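You operate a simulated robot arm through the tools that you are given. There is no shell and no other tool. Be economical: measure what you need, move in short steps, check, and stop when the job is done.

Carry out the task below with a simulated robot arm. There is one attempt and no reset: what you move stays moved.

Task
Stand the box from the top of the work table beside the medium block. It goes on the side that lies toward x +0.0, y -1.0 (a direction in the base frame), with about 3 cm between them.

Only the result counts: the job must be done as asked and must still hold three seconds after the hand-in. Knocking over, shifting, dropping, spilling or breaking anything else fails it.

Robot
A 6-joint arm with a two-finger parallel gripper, fixed in place. Base frame: the origin is at the foot of the arm, x ahead of it, y to its left, z up; the work surface is at about z = 0.86. Readings come in m, degrees, newtons and seconds.
With the tool pointing down near the work surface it reaches from about 0.26 to 0.68 m from the base axis. Its first joint turns from -66.0 to 66.0 degrees. Payload 2.9 kg.
The TCP is the grasp point between the finger pads, 0.03 m short of the fingertips. In the tool frame z runs along the fingers and y along their closing line. Largest opening 0.11 m; finger width 0.02, thickness 0.01; the body of the gripper, 0.048 by 0.112 m, starts 0.055 m behind the TCP.
Orientation is told as [roll, pitch, yaw] about the base's x, y, z axes, in that order, counted from this pose: with the fingers straight down and closing along the base's y, the tool's x points along the base's -x, its y along +y and its z along -z.

Tools
- The arm moves only by the tool send_rows. Its argument "rows" is a list of rows, each a list of 7 numbers: the turn, a rotation vector about the tool's x, y, z in units of 60 degrees (1.0 is 60 degrees), then the shift along the tool's x, y, z in units of 200 mm (1.0 is 200 mm), then the finger opening in m, from 0 to 0.11. In form: [[ax, ay, az, x, y, z, gripper], ...]. A call has 1 to 12 rows; each row is the pose to reach, as a shift and turn from the pose commanded when the call began, along the tool's axes at that moment. A call with a number of a shift or a turn outside -1 to 1 is refused whole. A row lasts 0.2 s, in which the tool goes at most 0.05 m and 8.6 degrees; a call with a longer step from one row to the next is refused whole, and so is a gripper value outside its range. Where a pose cannot be reached the arm comes as near as it can. A force on the tool above 40 N (or 10 N above the force at the start of the call, whichever is more), or a blocked arm, ends the call early, and 0.2 s more pass. Each finger travels about 0.108 m/s and halts on what it meets, pressing with about 26 N; the grip force reading is that of the motor and also rises with nothing between the fingers. The clock runs only during rows and for 0.2 s after the last one: add rows that repeat a pose to give the fingers time. The reply holds the time, the measured pose of the TCP, the force on the tool along the base axes, the opening and the grip force, in the units named above and with some noise.
- Cameras (640 x 400 px; columns grow to the right, rows downward): "scene" is fixed at [0.0874, 0.453, 1.3896]; the picture's right is [-0.58, -0.81, 0.00], its down [-0.48, 0.34, -0.81] and it looks along [0.66, -0.47, -0.58] (base axes); focal length 322 px, centre (320, 200). "wrist" rides on the gripper at [-0.036, 0, -0.057] in the tool frame; the picture's right is [0.00, -1.00, 0.00], its down [0.97, 0.00, -0.24] and it looks along [0.24, 0.00, 0.97] (tool axes); focal length 218 px, centre (320, 200).
- capture(camera): a new picture of that camera. No time passes.
- pixel_to_xyz(camera, pixels): for up to 12 pixels [column, row] of the newest picture of that camera ("zoom" is the newest enlarged one), the place [x, y, z] in the base frame of the surface seen there, good to about 0.002 m, but the place of the scene camera against the robot may be out by one fixed shift of up to 0.012 m in any direction. No time passes.
- close_up(camera, box): a new picture of the part [left, top, right, bottom] of that camera's present view, enlarged. No time passes.
- close_job(): hands the job in; it is judged then, once.

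Work in short steps. Measure before you move; look again where a grasp or a placing could have gone wrong, and mend it. You have 60 turns and 26 pictures in all, those below and enlarged ones among them. Open the gripper and draw the arm clear of the work before you hand the job in, unless the task says otherwise; then end with one line.

The tools are called after ">>>" by a JSON object that holds its "name" and its "arguments". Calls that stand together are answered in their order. send_rows: Moves the arm, as the interface text tells. Its arguments: {"type":"object","properties":{"rows":{"type":"array","items":{"type":"array","items":{"type":"number"}}}},"required":["rows"]} The other tools are called the same way: capture (camera) takes a picture; pixel_to_xyz (camera, pixels) gives the place of the surface under pixels of a picture; close_up (camera, box) takes an enlarged picture of a part of a camera's view; close_job () hands the job in.

At the start:

```text
clock: 0.0
tcp_pos: [0.4598, -0.0506, 1.1123]
ee_rot: [0.1, 0.0, 0.0]
wrist_force: [0.4, 0.2, 0.2]
finger_gap: 0.11
gripper_force: 0.1
```

scene: 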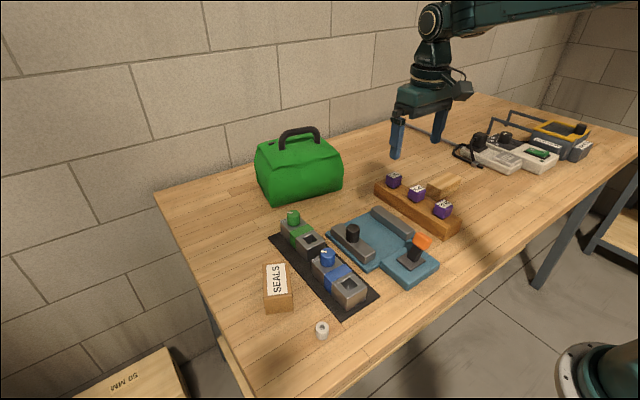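
wrist: 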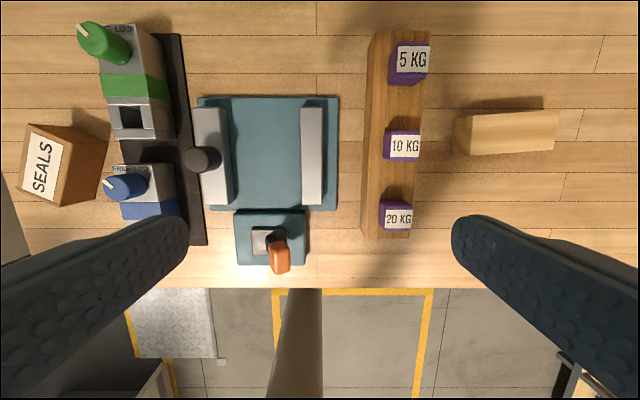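

The wrist view shows the SEALS box at (60,165), three weight blocks at (403,60/145/215) on a wooden rail, and a wooden piece at (505,132). I zoom in to identify what is what.

>>> {"name": "close_up", "arguments": {"camera": "scene", "box": [340, 140, 500, 240]}}

>>> {"name": "close_up", "arguments": {"camera": "scene", "box": [240, 190, 400, 350]}}

>>> {"name": "close_up", "arguments": {"camera": "scene", "box": [440, 80, 640, 205]}}

```text
4.00 times, centred on (420, 190) of scene
```

zoom: 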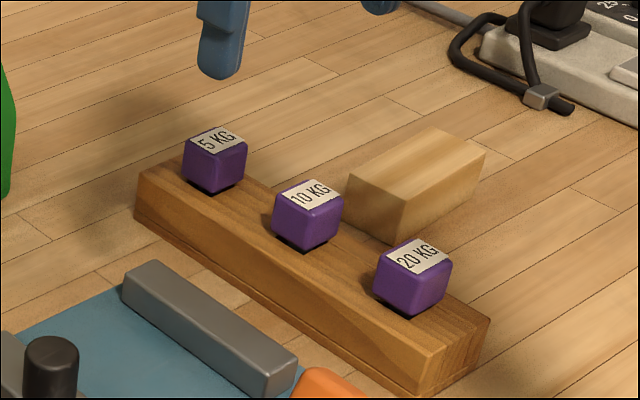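

```text
2.50 times, centred on (320, 270) of scene
```

zoom: 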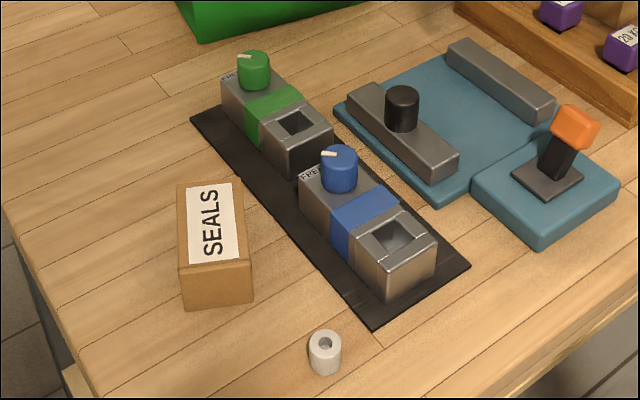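

```text
3.20 times, centred on (540, 142) of scene
```

zoom: 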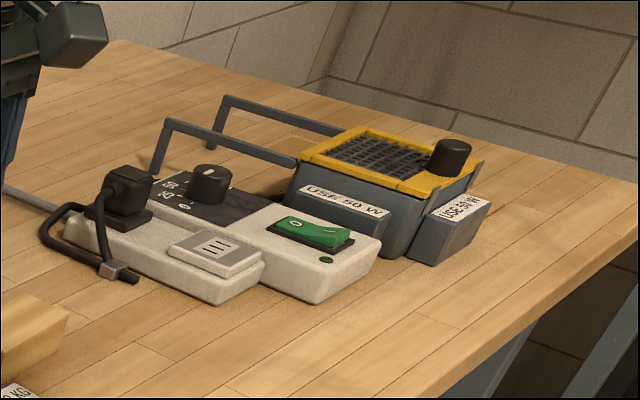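

The wooden piece at (445,185) lies just behind the weights. I'll measure sizes, and look at the floor crate and the right side for other "blocks".

>>> {"name": "close_up", "arguments": {"camera": "scene", "box": [60, 330, 220, 400]}}

>>> {"name": "pixel_to_xyz", "arguments": {"camera": "wrist", "pixels": [[460, 135], [508, 135], [550, 135], [500, 116], [500, 148], [398, 145], [398, 60], [398, 217], [376, 100], [415, 100], [35, 150], [70, 165]]}}

>>> {"name": "pixel_to_xyz", "arguments": {"camera": "scene", "pixels": [[268, 266], [286, 264], [290, 292], [267, 294], [277, 280], [279, 310], [429, 184], [447, 175], [458, 181], [440, 192], [440, 199], [417, 189]]}}

```text
4.00 times, centred on (140, 365) of scene
```

zoom: 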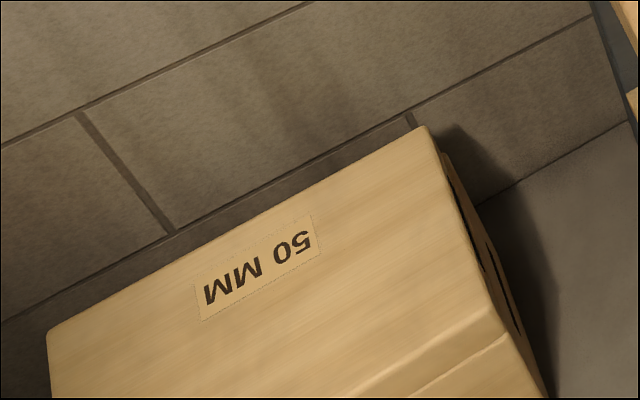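

```text
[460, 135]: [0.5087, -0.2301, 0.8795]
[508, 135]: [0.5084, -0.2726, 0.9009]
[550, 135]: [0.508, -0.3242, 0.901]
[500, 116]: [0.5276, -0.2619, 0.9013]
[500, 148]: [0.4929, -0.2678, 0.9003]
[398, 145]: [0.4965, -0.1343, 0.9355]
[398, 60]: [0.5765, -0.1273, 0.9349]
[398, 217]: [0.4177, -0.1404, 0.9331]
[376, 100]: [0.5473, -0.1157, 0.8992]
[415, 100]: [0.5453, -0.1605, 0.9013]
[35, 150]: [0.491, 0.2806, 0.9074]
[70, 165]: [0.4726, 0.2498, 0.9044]
```

```text
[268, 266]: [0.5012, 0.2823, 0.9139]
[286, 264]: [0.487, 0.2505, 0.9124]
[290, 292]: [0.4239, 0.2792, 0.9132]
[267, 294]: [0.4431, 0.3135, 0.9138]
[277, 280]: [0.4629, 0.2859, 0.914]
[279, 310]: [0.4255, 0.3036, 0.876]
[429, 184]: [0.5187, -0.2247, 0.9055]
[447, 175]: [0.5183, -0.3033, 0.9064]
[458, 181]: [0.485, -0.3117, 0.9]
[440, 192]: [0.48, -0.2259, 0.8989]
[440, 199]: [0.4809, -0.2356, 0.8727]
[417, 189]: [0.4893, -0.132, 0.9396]
```

The wooden block spans y −0.225…−0.325 at x≈0.51; the 10 KG cube sits on the rail at (0.497,−0.134). I need to see whether other blocks exist, so I move the arm toward −y and look.

>>> {"name": "send_rows", "arguments": {"rows": [[0, 0, 0, 0, -0.22, 0, 0.11], [0, 0, 0, 0, -0.44, 0, 0.11], [0, 0, 0, 0, -0.66, 0, 0.11], [0, 0, 0, 0, -0.88, 0, 0.11], [0, 0, 0, 0, -1.0, 0, 0.11]]}}

>>> {"name": "capture", "arguments": {"camera": "wrist"}}

>>> {"name": "capture", "arguments": {"camera": "scene"}}

```text
clock: 1.2
tcp_pos: [0.4602, -0.2512, 1.1115]
ee_rot: [0.1, 0.1, 0.1]
wrist_force: [1.3, 0.5, 0.1]
finger_gap: 0.11
gripper_force: 0.1
```

```text
19 pictures are left
```

wrist: 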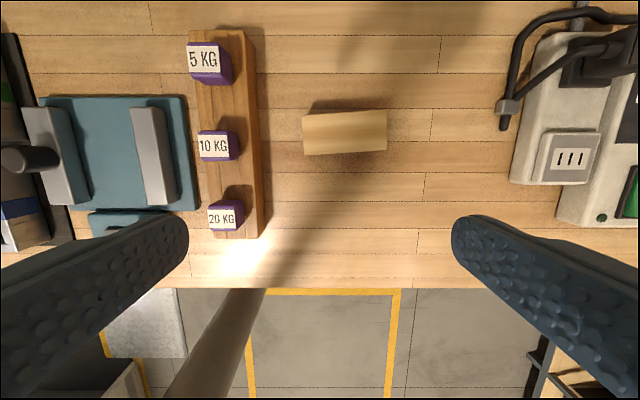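

```text
18 pictures are left
```

scene: 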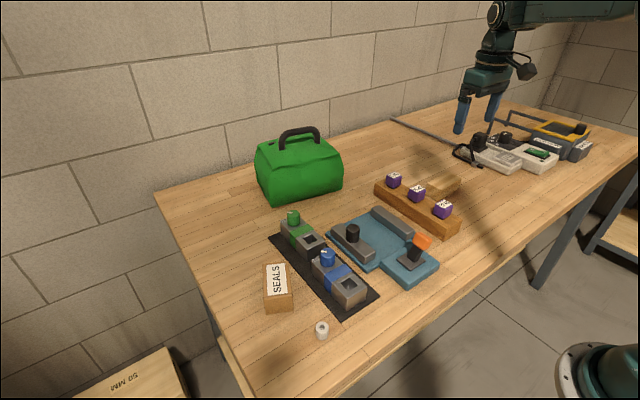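

No other loose blocks are visible: the wooden block at (345,132) is the medium block, with free table on its −y side. I now measure it, its surroundings, and go toward the SEALS box.

>>> {"name": "pixel_to_xyz", "arguments": {"camera": "wrist", "pixels": [[305, 118], [307, 151], [384, 113], [385, 148], [345, 131], [430, 130], [515, 150], [200, 146], [222, 146], [400, 132], [470, 180], [503, 120]]}}

>>> {"name": "send_rows", "arguments": {"rows": [[0, 0, 0, 0, 0.22, 0, 0.11], [0, 0, 0, 0, 0.44, 0, 0.11], [0, 0, 0, 0, 0.66, 0, 0.11], [0, 0, 0, 0, 0.88, 0, 0.11], [0, 0, 0, 0, 1.0, 0, 0.11]]}}

>>> {"name": "send_rows", "arguments": {"rows": [[0, 0, 0, 0, 0.22, 0, 0.11], [0, 0, 0, 0, 0.44, 0, 0.11], [0, 0, 0, 0, 0.66, 0, 0.11], [0, 0, 0, 0, 0.88, 0, 0.11], [0, 0, 0, 0, 1.0, 0, 0.11]]}}

>>> {"name": "send_rows", "arguments": {"rows": [[0, 0, 0, 0, 0.22, 0.1, 0.11], [0, 0, 0, 0, 0.44, 0.2, 0.11], [0, 0, 0, 0, 0.63, 0.25, 0.11]]}}

>>> {"name": "capture", "arguments": {"camera": "wrist"}}

```text
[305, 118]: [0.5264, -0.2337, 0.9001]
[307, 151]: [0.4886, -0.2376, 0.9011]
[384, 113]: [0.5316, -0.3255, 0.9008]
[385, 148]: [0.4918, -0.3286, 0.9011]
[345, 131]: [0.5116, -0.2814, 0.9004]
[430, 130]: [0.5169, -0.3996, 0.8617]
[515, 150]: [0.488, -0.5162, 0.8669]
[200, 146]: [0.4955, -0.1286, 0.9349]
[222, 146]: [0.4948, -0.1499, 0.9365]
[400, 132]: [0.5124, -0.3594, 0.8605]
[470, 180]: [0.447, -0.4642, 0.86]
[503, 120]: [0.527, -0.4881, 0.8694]
```

```text
clock: 2.4
tcp_pos: [0.4597, -0.0494, 1.1115]
ee_rot: [0.0, 0.0, 0.0]
wrist_force: [0.4, 0.2, -0.4]
finger_gap: 0.11
gripper_force: 0.0
```

```text
clock: 3.6
tcp_pos: [0.4601, 0.1488, 1.1111]
ee_rot: [0.1, 0.0, -0.1]
wrist_force: [0.0, 0.2, -0.3]
finger_gap: 0.1103
gripper_force: 0.1
```

```text
clock: 4.4
tcp_pos: [0.4579, 0.2754, 1.0601]
ee_rot: [0.0, 0.0, 0.0]
wrist_force: [0.0, 0.2, 0.5]
finger_gap: 0.1099
gripper_force: 0.1
```

```text
17 pictures are left
```

wrist: 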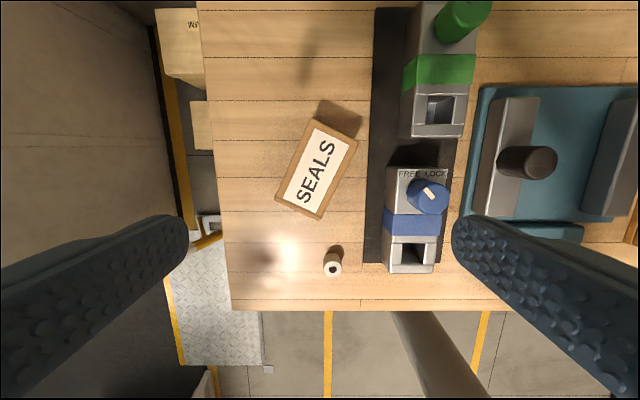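

The box top shows as a quadrilateral with corners near (313,119), (357,140), (320,219), (276,198). I measure those and the neighbours.

>>> {"name": "pixel_to_xyz", "arguments": {"camera": "wrist", "pixels": [[314, 121], [354, 141], [319, 216], [279, 197], [316, 168], [338, 130], [337, 178], [296, 157], [298, 206], [369, 150], [388, 180], [333, 264]]}}

```text
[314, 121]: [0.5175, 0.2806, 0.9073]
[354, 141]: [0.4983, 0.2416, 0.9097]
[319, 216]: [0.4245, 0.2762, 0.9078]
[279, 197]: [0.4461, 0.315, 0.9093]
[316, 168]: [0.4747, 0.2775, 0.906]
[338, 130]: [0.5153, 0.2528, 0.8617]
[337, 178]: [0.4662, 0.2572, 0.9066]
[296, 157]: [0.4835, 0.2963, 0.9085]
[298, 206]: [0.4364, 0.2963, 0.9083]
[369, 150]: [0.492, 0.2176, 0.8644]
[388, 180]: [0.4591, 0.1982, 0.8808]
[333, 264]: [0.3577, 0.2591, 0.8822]
```

Box centre is (0.4716, 0.2784), top z≈0.908, about 8.4×4.6 cm, yaw ≈ −25.6°. I rotate the tool, narrow to 0.085 and descend partway above it, then look.

>>> {"name": "send_rows", "arguments": {"rows": [[0, 0, 0.13, -0.03, 0.007, 0.1, 0.1], [0, 0, 0.26, -0.06, 0.015, 0.2, 0.085], [0, 0, 0.39, -0.068, 0.015, 0.3, 0.085], [0, 0, 0.427, -0.068, 0.015, 0.4, 0.085], [0, 0, 0.427, -0.068, 0.015, 0.4, 0.085]]}}

>>> {"name": "capture", "arguments": {"camera": "wrist"}}

```text
clock: 5.6
tcp_pos: [0.4723, 0.2776, 0.9814]
ee_rot: [0.0, 0.0, -25.7]
wrist_force: [0.2, -0.4, 0.5]
finger_gap: 0.0851
gripper_force: 0.1
```

```text
16 pictures are left
```

wrist: 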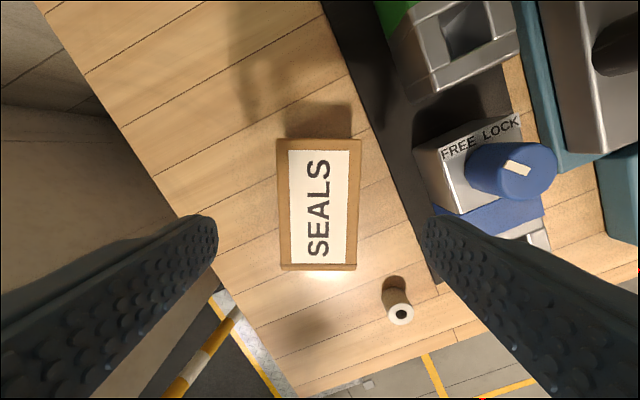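

The box is centred and aligned between the fingers (columns 277–361). I descend straight to TCP z≈0.897.

>>> {"name": "send_rows", "arguments": {"rows": [[0, 0, 0, 0, 0, 0.15, 0.085], [0, 0, 0, 0, 0, 0.28, 0.085], [0, 0, 0, 0, 0, 0.38, 0.085], [0, 0, 0, 0, 0, 0.422, 0.085], [0, 0, 0, 0, 0, 0.422, 0.085]]}}

>>> {"name": "send_rows", "arguments": {"rows": [[0, 0, 0, 0, 0, 0, 0.06], [0, 0, 0, 0, 0, 0, 0.045], [0, 0, 0, 0, 0, 0, 0.03], [0, 0, 0, 0, 0, 0, 0.03], [0, 0, 0, 0, 0, 0, 0.03]]}}

```text
clock: 6.8
tcp_pos: [0.4736, 0.278, 0.8959]
ee_rot: [-0.1, 0.0, -25.5]
wrist_force: [-0.5, 0.1, 0.2]
finger_gap: 0.0848
gripper_force: 0.1
```

```text
clock: 8.0
tcp_pos: [0.4727, 0.2771, 0.8965]
ee_rot: [0.0, 0.1, -25.6]
wrist_force: [-0.4, -0.9, -0.6]
finger_gap: 0.0517
gripper_force: 25.9
```

Gripped at 0.0517 m with 26 N. I lift 16 cm and check the box is held.

>>> {"name": "send_rows", "arguments": {"rows": [[0, 0, 0, 0, 0, -0.1, 0.03], [0, 0, 0, 0, 0, -0.25, 0.03], [0, 0, 0, 0, 0, -0.45, 0.03], [0, 0, 0, 0, 0, -0.65, 0.03], [0, 0, 0, 0, 0, -0.8, 0.03], [0, 0, 0, 0, 0, -0.8, 0.03]]}}

>>> {"name": "capture", "arguments": {"camera": "wrist"}}

```text
clock: 9.4
tcp_pos: [0.4722, 0.2774, 1.0569]
ee_rot: [0.0, 0.0, -25.6]
wrist_force: [0.2, -0.4, 0.2]
finger_gap: 0.0301
gripper_force: 0.1
```

```text
15 pictures are left
```

wrist: 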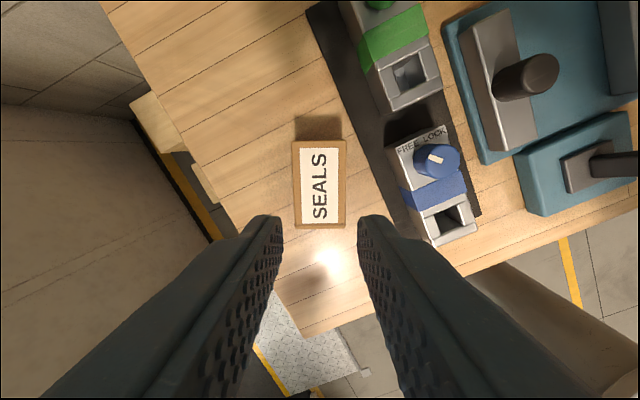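

The fingers closed to 0.030 and the box stayed on the table — it slipped out. I inspect the box's shape closely before retrying.

>>> {"name": "close_up", "arguments": {"camera": "wrist", "box": [270, 120, 370, 240]}}

>>> {"name": "close_up", "arguments": {"camera": "scene", "box": [245, 250, 309, 322]}}

```text
3.33 times, centred on (320, 180) of wrist
```

zoom: 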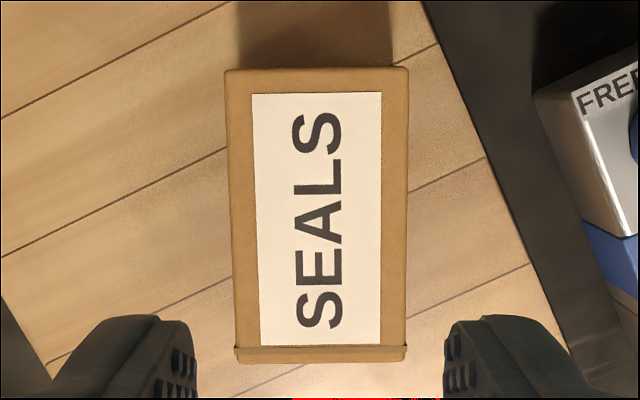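

```text
5.56 times, centred on (277, 286) of scene
```

zoom: 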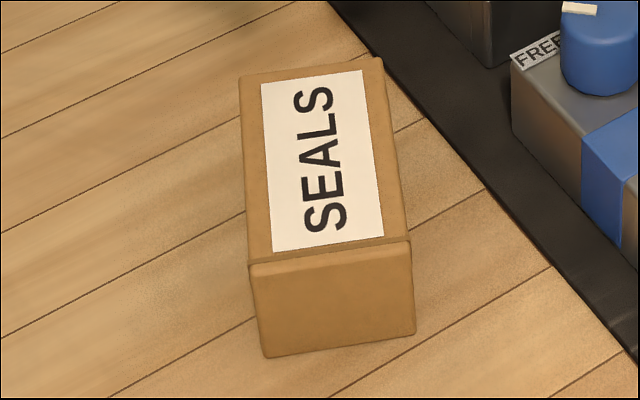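

The box is straight-sided and still sits where it was, aligned and centred (columns 294–346). I go back down, grip lower, and lift slowly while reading the force.

>>> {"name": "send_rows", "arguments": {"rows": [[0, 0, 0, 0, 0, 0.1, 0.06], [0, 0, 0, 0, 0, 0.2, 0.085], [0, 0, 0, 0, 0, 0.4, 0.085], [0, 0, 0, 0, 0, 0.6, 0.085], [0, 0, 0, 0, 0, 0.75, 0.085], [0, 0, 0, 0, 0, 0.815, 0.085], [0, 0, 0, 0, 0, 0.815, 0.085]]}}

>>> {"name": "send_rows", "arguments": {"rows": [[0, 0, 0, 0, 0, 0, 0.06], [0, 0, 0, 0, 0, 0, 0.04], [0, 0, 0, 0, 0, 0, 0.02], [0, 0, 0, 0, 0, 0, 0.0], [0, 0, 0, 0, 0, 0, 0.0], [0, 0, 0, 0, 0, 0, 0.0]]}}

>>> {"name": "send_rows", "arguments": {"rows": [[0, 0, 0, 0, 0, -0.01, 0.0], [0, 0, 0, 0, 0, -0.02, 0.0], [0, 0, 0, 0, 0, -0.03, 0.0]]}}

```text
clock: 11.0
tcp_pos: [0.4736, 0.2782, 0.8947]
ee_rot: [0.0, -0.1, -25.6]
wrist_force: [-0.9, 0.4, -0.1]
finger_gap: 0.0852
gripper_force: 0.1
```

```text
clock: 12.4
tcp_pos: [0.4731, 0.2778, 0.8943]
ee_rot: [0.1, 0.0, -25.6]
wrist_force: [0.5, -0.5, 0.4]
finger_gap: 0.0517
gripper_force: 25.6
```

```text
clock: 13.2
tcp_pos: [0.4732, 0.2778, 0.8995]
ee_rot: [0.1, 0.0, -25.7]
wrist_force: [-0.3, -0.3, -1.2]
finger_gap: 0.0517
gripper_force: 25.6
```

Force is only −1.2 N after 5 mm of lift with grip holding at 0.0517. I lift a bit more, slowly, and look.

>>> {"name": "send_rows", "arguments": {"rows": [[0, 0, 0, 0, 0, -0.01, 0.0], [0, 0, 0, 0, 0, -0.02, 0.0], [0, 0, 0, 0, 0, -0.03, 0.0], [0, 0, 0, 0, 0, -0.04, 0.0]]}}

>>> {"name": "close_up", "arguments": {"camera": "scene", "box": [225, 220, 335, 330]}}

```text
clock: 14.2
tcp_pos: [0.4722, 0.2768, 0.9072]
ee_rot: [0.0, 0.0, -25.5]
wrist_force: [0.6, -0.7, -0.4]
finger_gap: 0.0513
gripper_force: 26.0
```

```text
3.64 times, centred on (280, 275) of scene
```

zoom: 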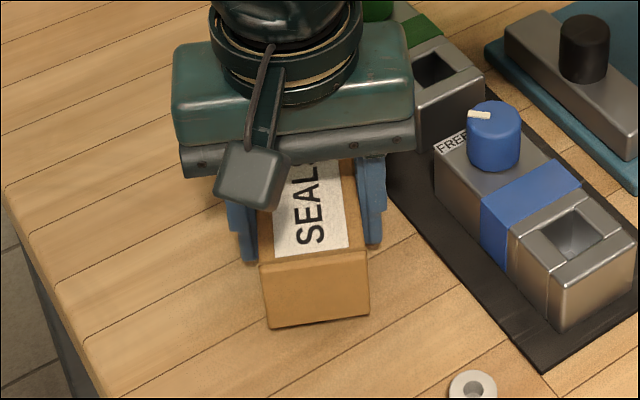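

The box's front-bottom edge moved up about 4 px, so it is at least partly lifted. I measure heights on its top front edge and bottom to judge tilt or slip.

>>> {"name": "pixel_to_xyz", "arguments": {"camera": "zoom", "pixels": [[268, 258], [360, 248], [310, 250], [275, 320], [360, 308], [340, 200], [335, 220], [350, 185], [295, 235], [305, 340]]}}

```text
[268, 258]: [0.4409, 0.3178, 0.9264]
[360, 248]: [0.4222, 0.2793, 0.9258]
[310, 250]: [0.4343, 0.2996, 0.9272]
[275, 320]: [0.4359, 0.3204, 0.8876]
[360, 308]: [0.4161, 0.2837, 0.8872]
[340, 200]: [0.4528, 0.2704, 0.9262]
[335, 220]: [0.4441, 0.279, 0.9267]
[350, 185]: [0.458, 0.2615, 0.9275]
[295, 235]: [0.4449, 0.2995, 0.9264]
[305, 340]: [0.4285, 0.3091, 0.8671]
```

Top rose 12.6 mm against 12.9 mm of TCP: held, level, no slip. The earlier loss came from fast acceleration, so I lift on gently with ramps.

>>> {"name": "send_rows", "arguments": {"rows": [[0, 0, 0, 0, 0, -0.015, 0], [0, 0, 0, 0, 0, -0.04, 0], [0, 0, 0, 0, 0, -0.075, 0], [0, 0, 0, 0, 0, -0.115, 0], [0, 0, 0, 0, 0, -0.155, 0], [0, 0, 0, 0, 0, -0.195, 0], [0, 0, 0, 0, 0, -0.235, 0], [0, 0, 0, 0, 0, -0.275, 0], [0, 0, 0, 0, 0, -0.315, 0], [0, 0, 0, 0, 0, -0.35, 0], [0, 0, 0, 0, 0, -0.375, 0], [0, 0, 0, 0, 0, -0.39, 0]]}}

>>> {"name": "capture", "arguments": {"camera": "scene"}}

>>> {"name": "pixel_to_xyz", "arguments": {"camera": "scene", "pixels": [[422, 238], [427, 238], [353, 228], [294, 213], [327, 251], [417, 187], [300, 131]]}}

```text
clock: 16.8
tcp_pos: [0.4732, 0.278, 0.9857]
ee_rot: [0.1, 0.0, -25.6]
wrist_force: [0.1, 0.4, -0.4]
finger_gap: 0.0516
gripper_force: 26.0
```

```text
11 pictures are left
```

scene: 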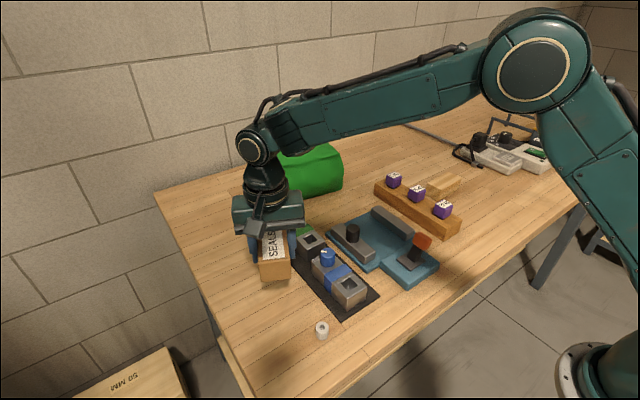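

```text
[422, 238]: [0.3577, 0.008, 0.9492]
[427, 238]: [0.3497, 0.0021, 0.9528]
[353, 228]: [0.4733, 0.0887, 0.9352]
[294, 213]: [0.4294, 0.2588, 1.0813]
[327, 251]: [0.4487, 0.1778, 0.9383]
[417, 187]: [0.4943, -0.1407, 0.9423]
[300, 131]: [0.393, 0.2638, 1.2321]
```

Box held. I raise another 5 cm while turning the tool to yaw ≈ +2.5° (parallel to the wooden block).

>>> {"name": "send_rows", "arguments": {"rows": [[0, 0, -0.015, 0, 0, -0.01, 0], [0, 0, -0.045, 0, 0, -0.03, 0], [0, 0, -0.09, 0, 0, -0.055, 0], [0, 0, -0.14, 0, 0, -0.08, 0], [0, 0, -0.19, 0, 0, -0.105, 0], [0, 0, -0.24, 0, 0, -0.13, 0], [0, 0, -0.29, 0, 0, -0.155, 0], [0, 0, -0.34, 0, 0, -0.18, 0], [0, 0, -0.39, 0, 0, -0.205, 0], [0, 0, -0.43, 0, 0, -0.23, 0], [0, 0, -0.455, 0, 0, -0.245, 0], [0, 0, -0.468, 0, 0, -0.25, 0]]}}

```text
clock: 19.4
tcp_pos: [0.4716, 0.2777, 1.0355]
ee_rot: [0.0, -0.1, 2.4]
wrist_force: [-0.8, 0.0, -1.6]
finger_gap: 0.0517
gripper_force: 25.7
```

Still held (0.0517). I carry it toward −y in smooth 17 cm stages.

>>> {"name": "send_rows", "arguments": {"rows": [[0, 0, 0, 0, -0.015, 0, 0], [0, 0, 0, 0, -0.05, 0, 0], [0, 0, 0, 0, -0.11, 0, 0], [0, 0, 0, 0, -0.2, 0, 0], [0, 0, 0, 0, -0.3, 0, 0], [0, 0, 0, 0, -0.4, 0, 0], [0, 0, 0, 0, -0.5, 0, 0], [0, 0, 0, 0, -0.6, 0, 0], [0, 0, 0, 0, -0.69, 0, 0], [0, 0, 0, 0, -0.765, 0, 0], [0, 0, 0, 0, -0.82, 0, 0], [0, 0, 0, 0, -0.85, 0, 0]]}}

>>> {"name": "send_rows", "arguments": {"rows": [[0, 0, 0, 0, -0.015, 0, 0], [0, 0, 0, 0, -0.05, 0, 0], [0, 0, 0, 0, -0.11, 0, 0], [0, 0, 0, 0, -0.2, 0, 0], [0, 0, 0, 0, -0.3, 0, 0], [0, 0, 0, 0, -0.4, 0, 0], [0, 0, 0, 0, -0.5, 0, 0], [0, 0, 0, 0, -0.6, 0, 0], [0, 0, 0, 0, -0.69, 0, 0], [0, 0, 0, 0, -0.765, 0, 0], [0, 0, 0, 0, -0.82, 0, 0], [0, 0, 0, 0, -0.85, 0, 0]]}}

```text
clock: 22.0
tcp_pos: [0.4805, 0.1075, 1.0355]
ee_rot: [0.0, 0.0, 2.4]
wrist_force: [-0.1, 0.3, -1.3]
finger_gap: 0.0515
gripper_force: 26.0
```

```text
clock: 24.6
tcp_pos: [0.4877, -0.0621, 1.0355]
ee_rot: [0.1, 0.0, 2.5]
wrist_force: [-0.2, 0.0, -0.9]
finger_gap: 0.0516
gripper_force: 26.5
```

The grip gap holds at 0.0516. Two more stages bring it over the target.

>>> {"name": "send_rows", "arguments": {"rows": [[0, 0, 0, 0, -0.015, 0, 0], [0, 0, 0, 0, -0.05, 0, 0], [0, 0, 0, 0, -0.11, 0, 0], [0, 0, 0, 0, -0.2, 0, 0], [0, 0, 0, 0, -0.3, 0, 0], [0, 0, 0, 0, -0.4, 0, 0], [0, 0, 0, 0, -0.5, 0, 0], [0, 0, 0, 0, -0.6, 0, 0], [0, 0, 0, 0, -0.69, 0, 0], [0, 0, 0, 0, -0.765, 0, 0], [0, 0, 0, 0, -0.82, 0, 0], [0, 0, 0, 0, -0.85, 0, 0]]}}

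>>> {"name": "send_rows", "arguments": {"rows": [[0, 0, 0, 0, -0.015, 0, 0], [0, 0, 0, 0, -0.05, 0, 0], [0, 0, 0, -0.005, -0.11, 0, 0], [0, 0, 0, -0.01, -0.19, 0, 0], [0, 0, 0, -0.02, -0.28, 0, 0], [0, 0, 0, -0.03, -0.37, 0, 0], [0, 0, 0, -0.04, -0.46, 0, 0], [0, 0, 0, -0.05, -0.55, 0, 0], [0, 0, 0, -0.055, -0.63, 0, 0], [0, 0, 0, -0.06, -0.7, 0, 0], [0, 0, 0, -0.06, -0.745, 0, 0], [0, 0, 0, -0.06, -0.765, 0, 0]]}}

>>> {"name": "capture", "arguments": {"camera": "wrist"}}

```text
clock: 27.2
tcp_pos: [0.4945, -0.2324, 1.0354]
ee_rot: [0.0, 0.0, 2.5]
wrist_force: [0.6, -0.9, -1.4]
finger_gap: 0.0515
gripper_force: 26.1
```

```text
clock: 29.8
tcp_pos: [0.5131, -0.3847, 1.0354]
ee_rot: [0.0, 0.0, 2.5]
wrist_force: [0.2, 0.0, -0.6]
finger_gap: 0.0518
gripper_force: 25.8
```

```text
10 pictures are left
```

wrist: 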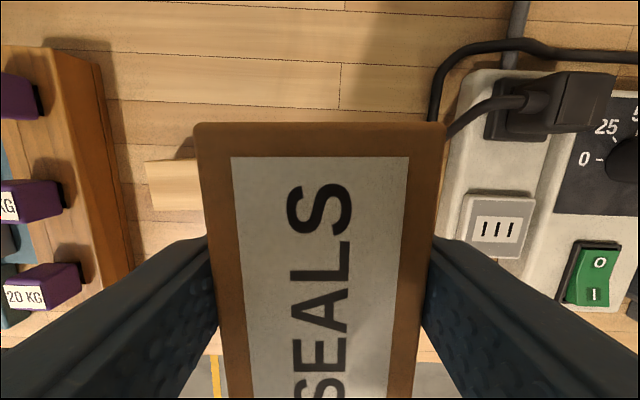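

Over the target at (0.513,−0.385). I check the box's top height/tilt and the wooden block's place before lowering.

>>> {"name": "pixel_to_xyz", "arguments": {"camera": "wrist", "pixels": [[200, 128], [440, 127], [320, 135], [320, 330], [225, 380], [415, 380], [216, 200], [432, 200], [150, 162], [153, 207], [190, 185]]}}

```text
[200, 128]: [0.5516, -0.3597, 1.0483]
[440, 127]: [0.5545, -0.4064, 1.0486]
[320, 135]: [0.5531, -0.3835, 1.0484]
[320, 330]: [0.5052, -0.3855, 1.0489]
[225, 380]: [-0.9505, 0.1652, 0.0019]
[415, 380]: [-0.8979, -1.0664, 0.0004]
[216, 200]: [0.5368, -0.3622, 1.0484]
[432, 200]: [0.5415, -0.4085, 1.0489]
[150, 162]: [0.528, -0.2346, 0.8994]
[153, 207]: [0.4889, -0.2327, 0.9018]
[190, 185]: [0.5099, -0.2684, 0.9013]
```

The box is level with no slip (top 13 mm above TCP). I lower 12 cm smoothly, then the last 2 cm slowly.

>>> {"name": "send_rows", "arguments": {"rows": [[0, 0, 0, 0, 0, 0.01, 0], [0, 0, 0, 0, 0, 0.035, 0], [0, 0, 0, 0, 0, 0.08, 0], [0, 0, 0, 0, 0, 0.14, 0], [0, 0, 0, 0, 0, 0.205, 0], [0, 0, 0, 0, 0, 0.27, 0], [0, 0, 0, 0, 0, 0.335, 0], [0, 0, 0, 0, 0, 0.4, 0], [0, 0, 0, 0, 0, 0.46, 0], [0, 0, 0, 0, 0, 0.51, 0], [0, 0, 0, 0, 0, 0.545, 0], [0, 0, 0, 0, 0, 0.56, 0]]}}

>>> {"name": "capture", "arguments": {"camera": "scene"}}

```text
clock: 32.4
tcp_pos: [0.5141, -0.3837, 0.9249]
ee_rot: [0.1, 0.0, 2.5]
wrist_force: [-0.5, 0.4, -1.6]
finger_gap: 0.0515
gripper_force: 25.8
```

```text
9 pictures are left
```

scene: 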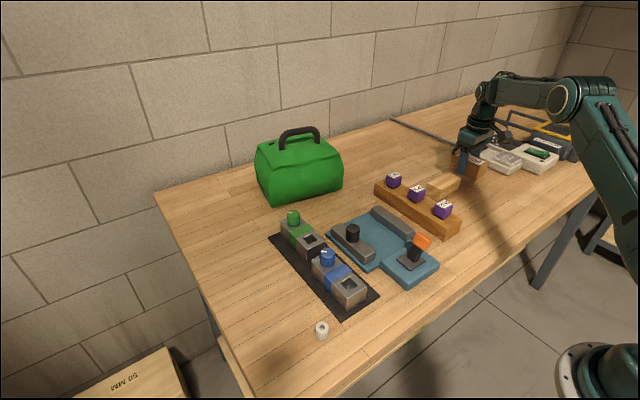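

Box sits above its spot with TCP at 0.925; I lower the last 3 cm slowly and watch force.

>>> {"name": "send_rows", "arguments": {"rows": [[0, 0, 0, 0, 0, 0.01, 0], [0, 0, 0, 0, 0, 0.03, 0], [0, 0, 0, 0, 0, 0.055, 0], [0, 0, 0, 0, 0, 0.08, 0], [0, 0, 0, 0, 0, 0.1, 0], [0, 0, 0, 0, 0, 0.115, 0], [0, 0, 0, 0, 0, 0.127, 0], [0, 0, 0, 0, 0, 0.137, 0], [0, 0, 0, 0, 0, 0.145, 0], [0, 0, 0, 0, 0, 0.149, 0], [0, 0, 0, 0, 0, 0.149, 0]]}}

>>> {"name": "capture", "arguments": {"camera": "wrist"}}

```text
clock: 34.8
tcp_pos: [0.513, -0.3836, 0.8947]
ee_rot: [0.0, 0.1, 2.5]
wrist_force: [0.3, 0.1, 1.0]
finger_gap: 0.0516
gripper_force: 26.2
```

```text
8 pictures are left
```

wrist: 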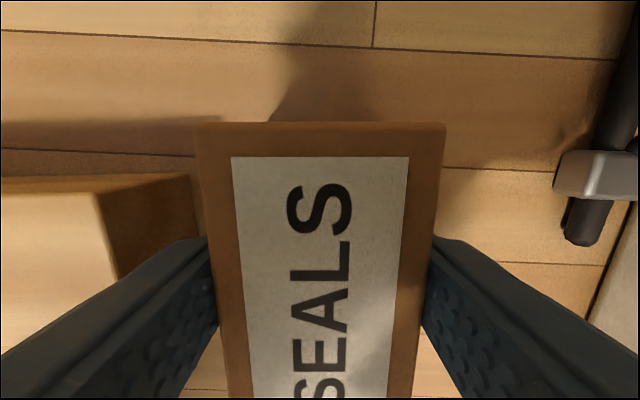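

Contact shows +1 N. The block's near end top corner is at (97,193); I check the gap before letting go.

>>> {"name": "pixel_to_xyz", "arguments": {"camera": "wrist", "pixels": [[94, 200], [90, 250], [108, 200], [120, 200], [150, 190], [180, 180], [186, 195], [200, 130], [205, 150]]}}

```text
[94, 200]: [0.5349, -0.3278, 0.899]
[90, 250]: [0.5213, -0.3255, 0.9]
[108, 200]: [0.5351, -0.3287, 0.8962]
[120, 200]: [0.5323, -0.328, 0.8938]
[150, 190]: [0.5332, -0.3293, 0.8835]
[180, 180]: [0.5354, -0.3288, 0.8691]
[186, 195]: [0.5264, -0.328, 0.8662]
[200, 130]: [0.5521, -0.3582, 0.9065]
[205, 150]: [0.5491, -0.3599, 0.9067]
```

Block face y≈−0.3285, box face y≈−0.3585: a 3.0 cm gap. I open just to 0.07 and rise straight up.

>>> {"name": "send_rows", "arguments": {"rows": [[0, 0, 0, 0, 0, 0, 0.052], [0, 0, 0, 0, 0, 0, 0.058], [0, 0, 0, 0, 0, 0, 0.07], [0, 0, 0, 0, 0, 0, 0.07], [0, 0, 0, 0, 0, 0, 0.07]]}}

>>> {"name": "send_rows", "arguments": {"rows": [[0, 0, 0, 0, 0, -0.03, 0.07], [0, 0, 0, 0, 0, -0.1, 0.07], [0, 0, 0, 0, 0, -0.2, 0.07], [0, 0, 0, 0, 0, -0.35, 0.07], [0, 0, 0, 0, 0, -0.5, 0.07], [0, 0, 0, 0, 0, -0.7, 0.07], [0, 0, 0, 0, 0, -0.85, 0.07]]}}

>>> {"name": "capture", "arguments": {"camera": "wrist"}}

```text
clock: 36.0
tcp_pos: [0.5131, -0.3834, 0.8939]
ee_rot: [0.0, 0.0, 2.5]
wrist_force: [1.0, 0.0, -1.3]
finger_gap: 0.0697
gripper_force: 0.0
```

```text
clock: 37.6
tcp_pos: [0.5131, -0.3843, 1.0629]
ee_rot: [0.0, 0.1, 2.5]
wrist_force: [0.4, -0.7, -0.3]
finger_gap: 0.0701
gripper_force: 0.1
```

```text
7 pictures are left
```

wrist: 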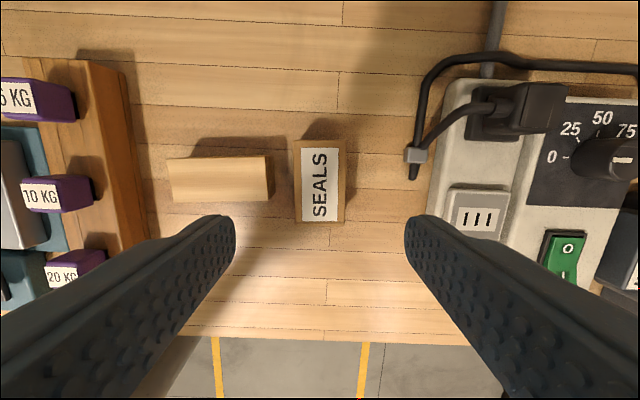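

The box stands beside the wooden block (columns 294–345 against the block ending at 273), everything else is untouched, and the open gripper is about 15 cm above. I hand in.

>>> {"name": "close_job", "arguments": {}}

```text
The job is handed in.
```

The SEALS box now stands upright on the −y side of the loose wooden block, with a measured gap of about 3.0 cm; nothing is labelled "medium", so I took that block rather than the 10 KG cube to be the one you meant. The box slipped out of the gripper on the first lift but stayed where it was, and nothing else appears to have moved.
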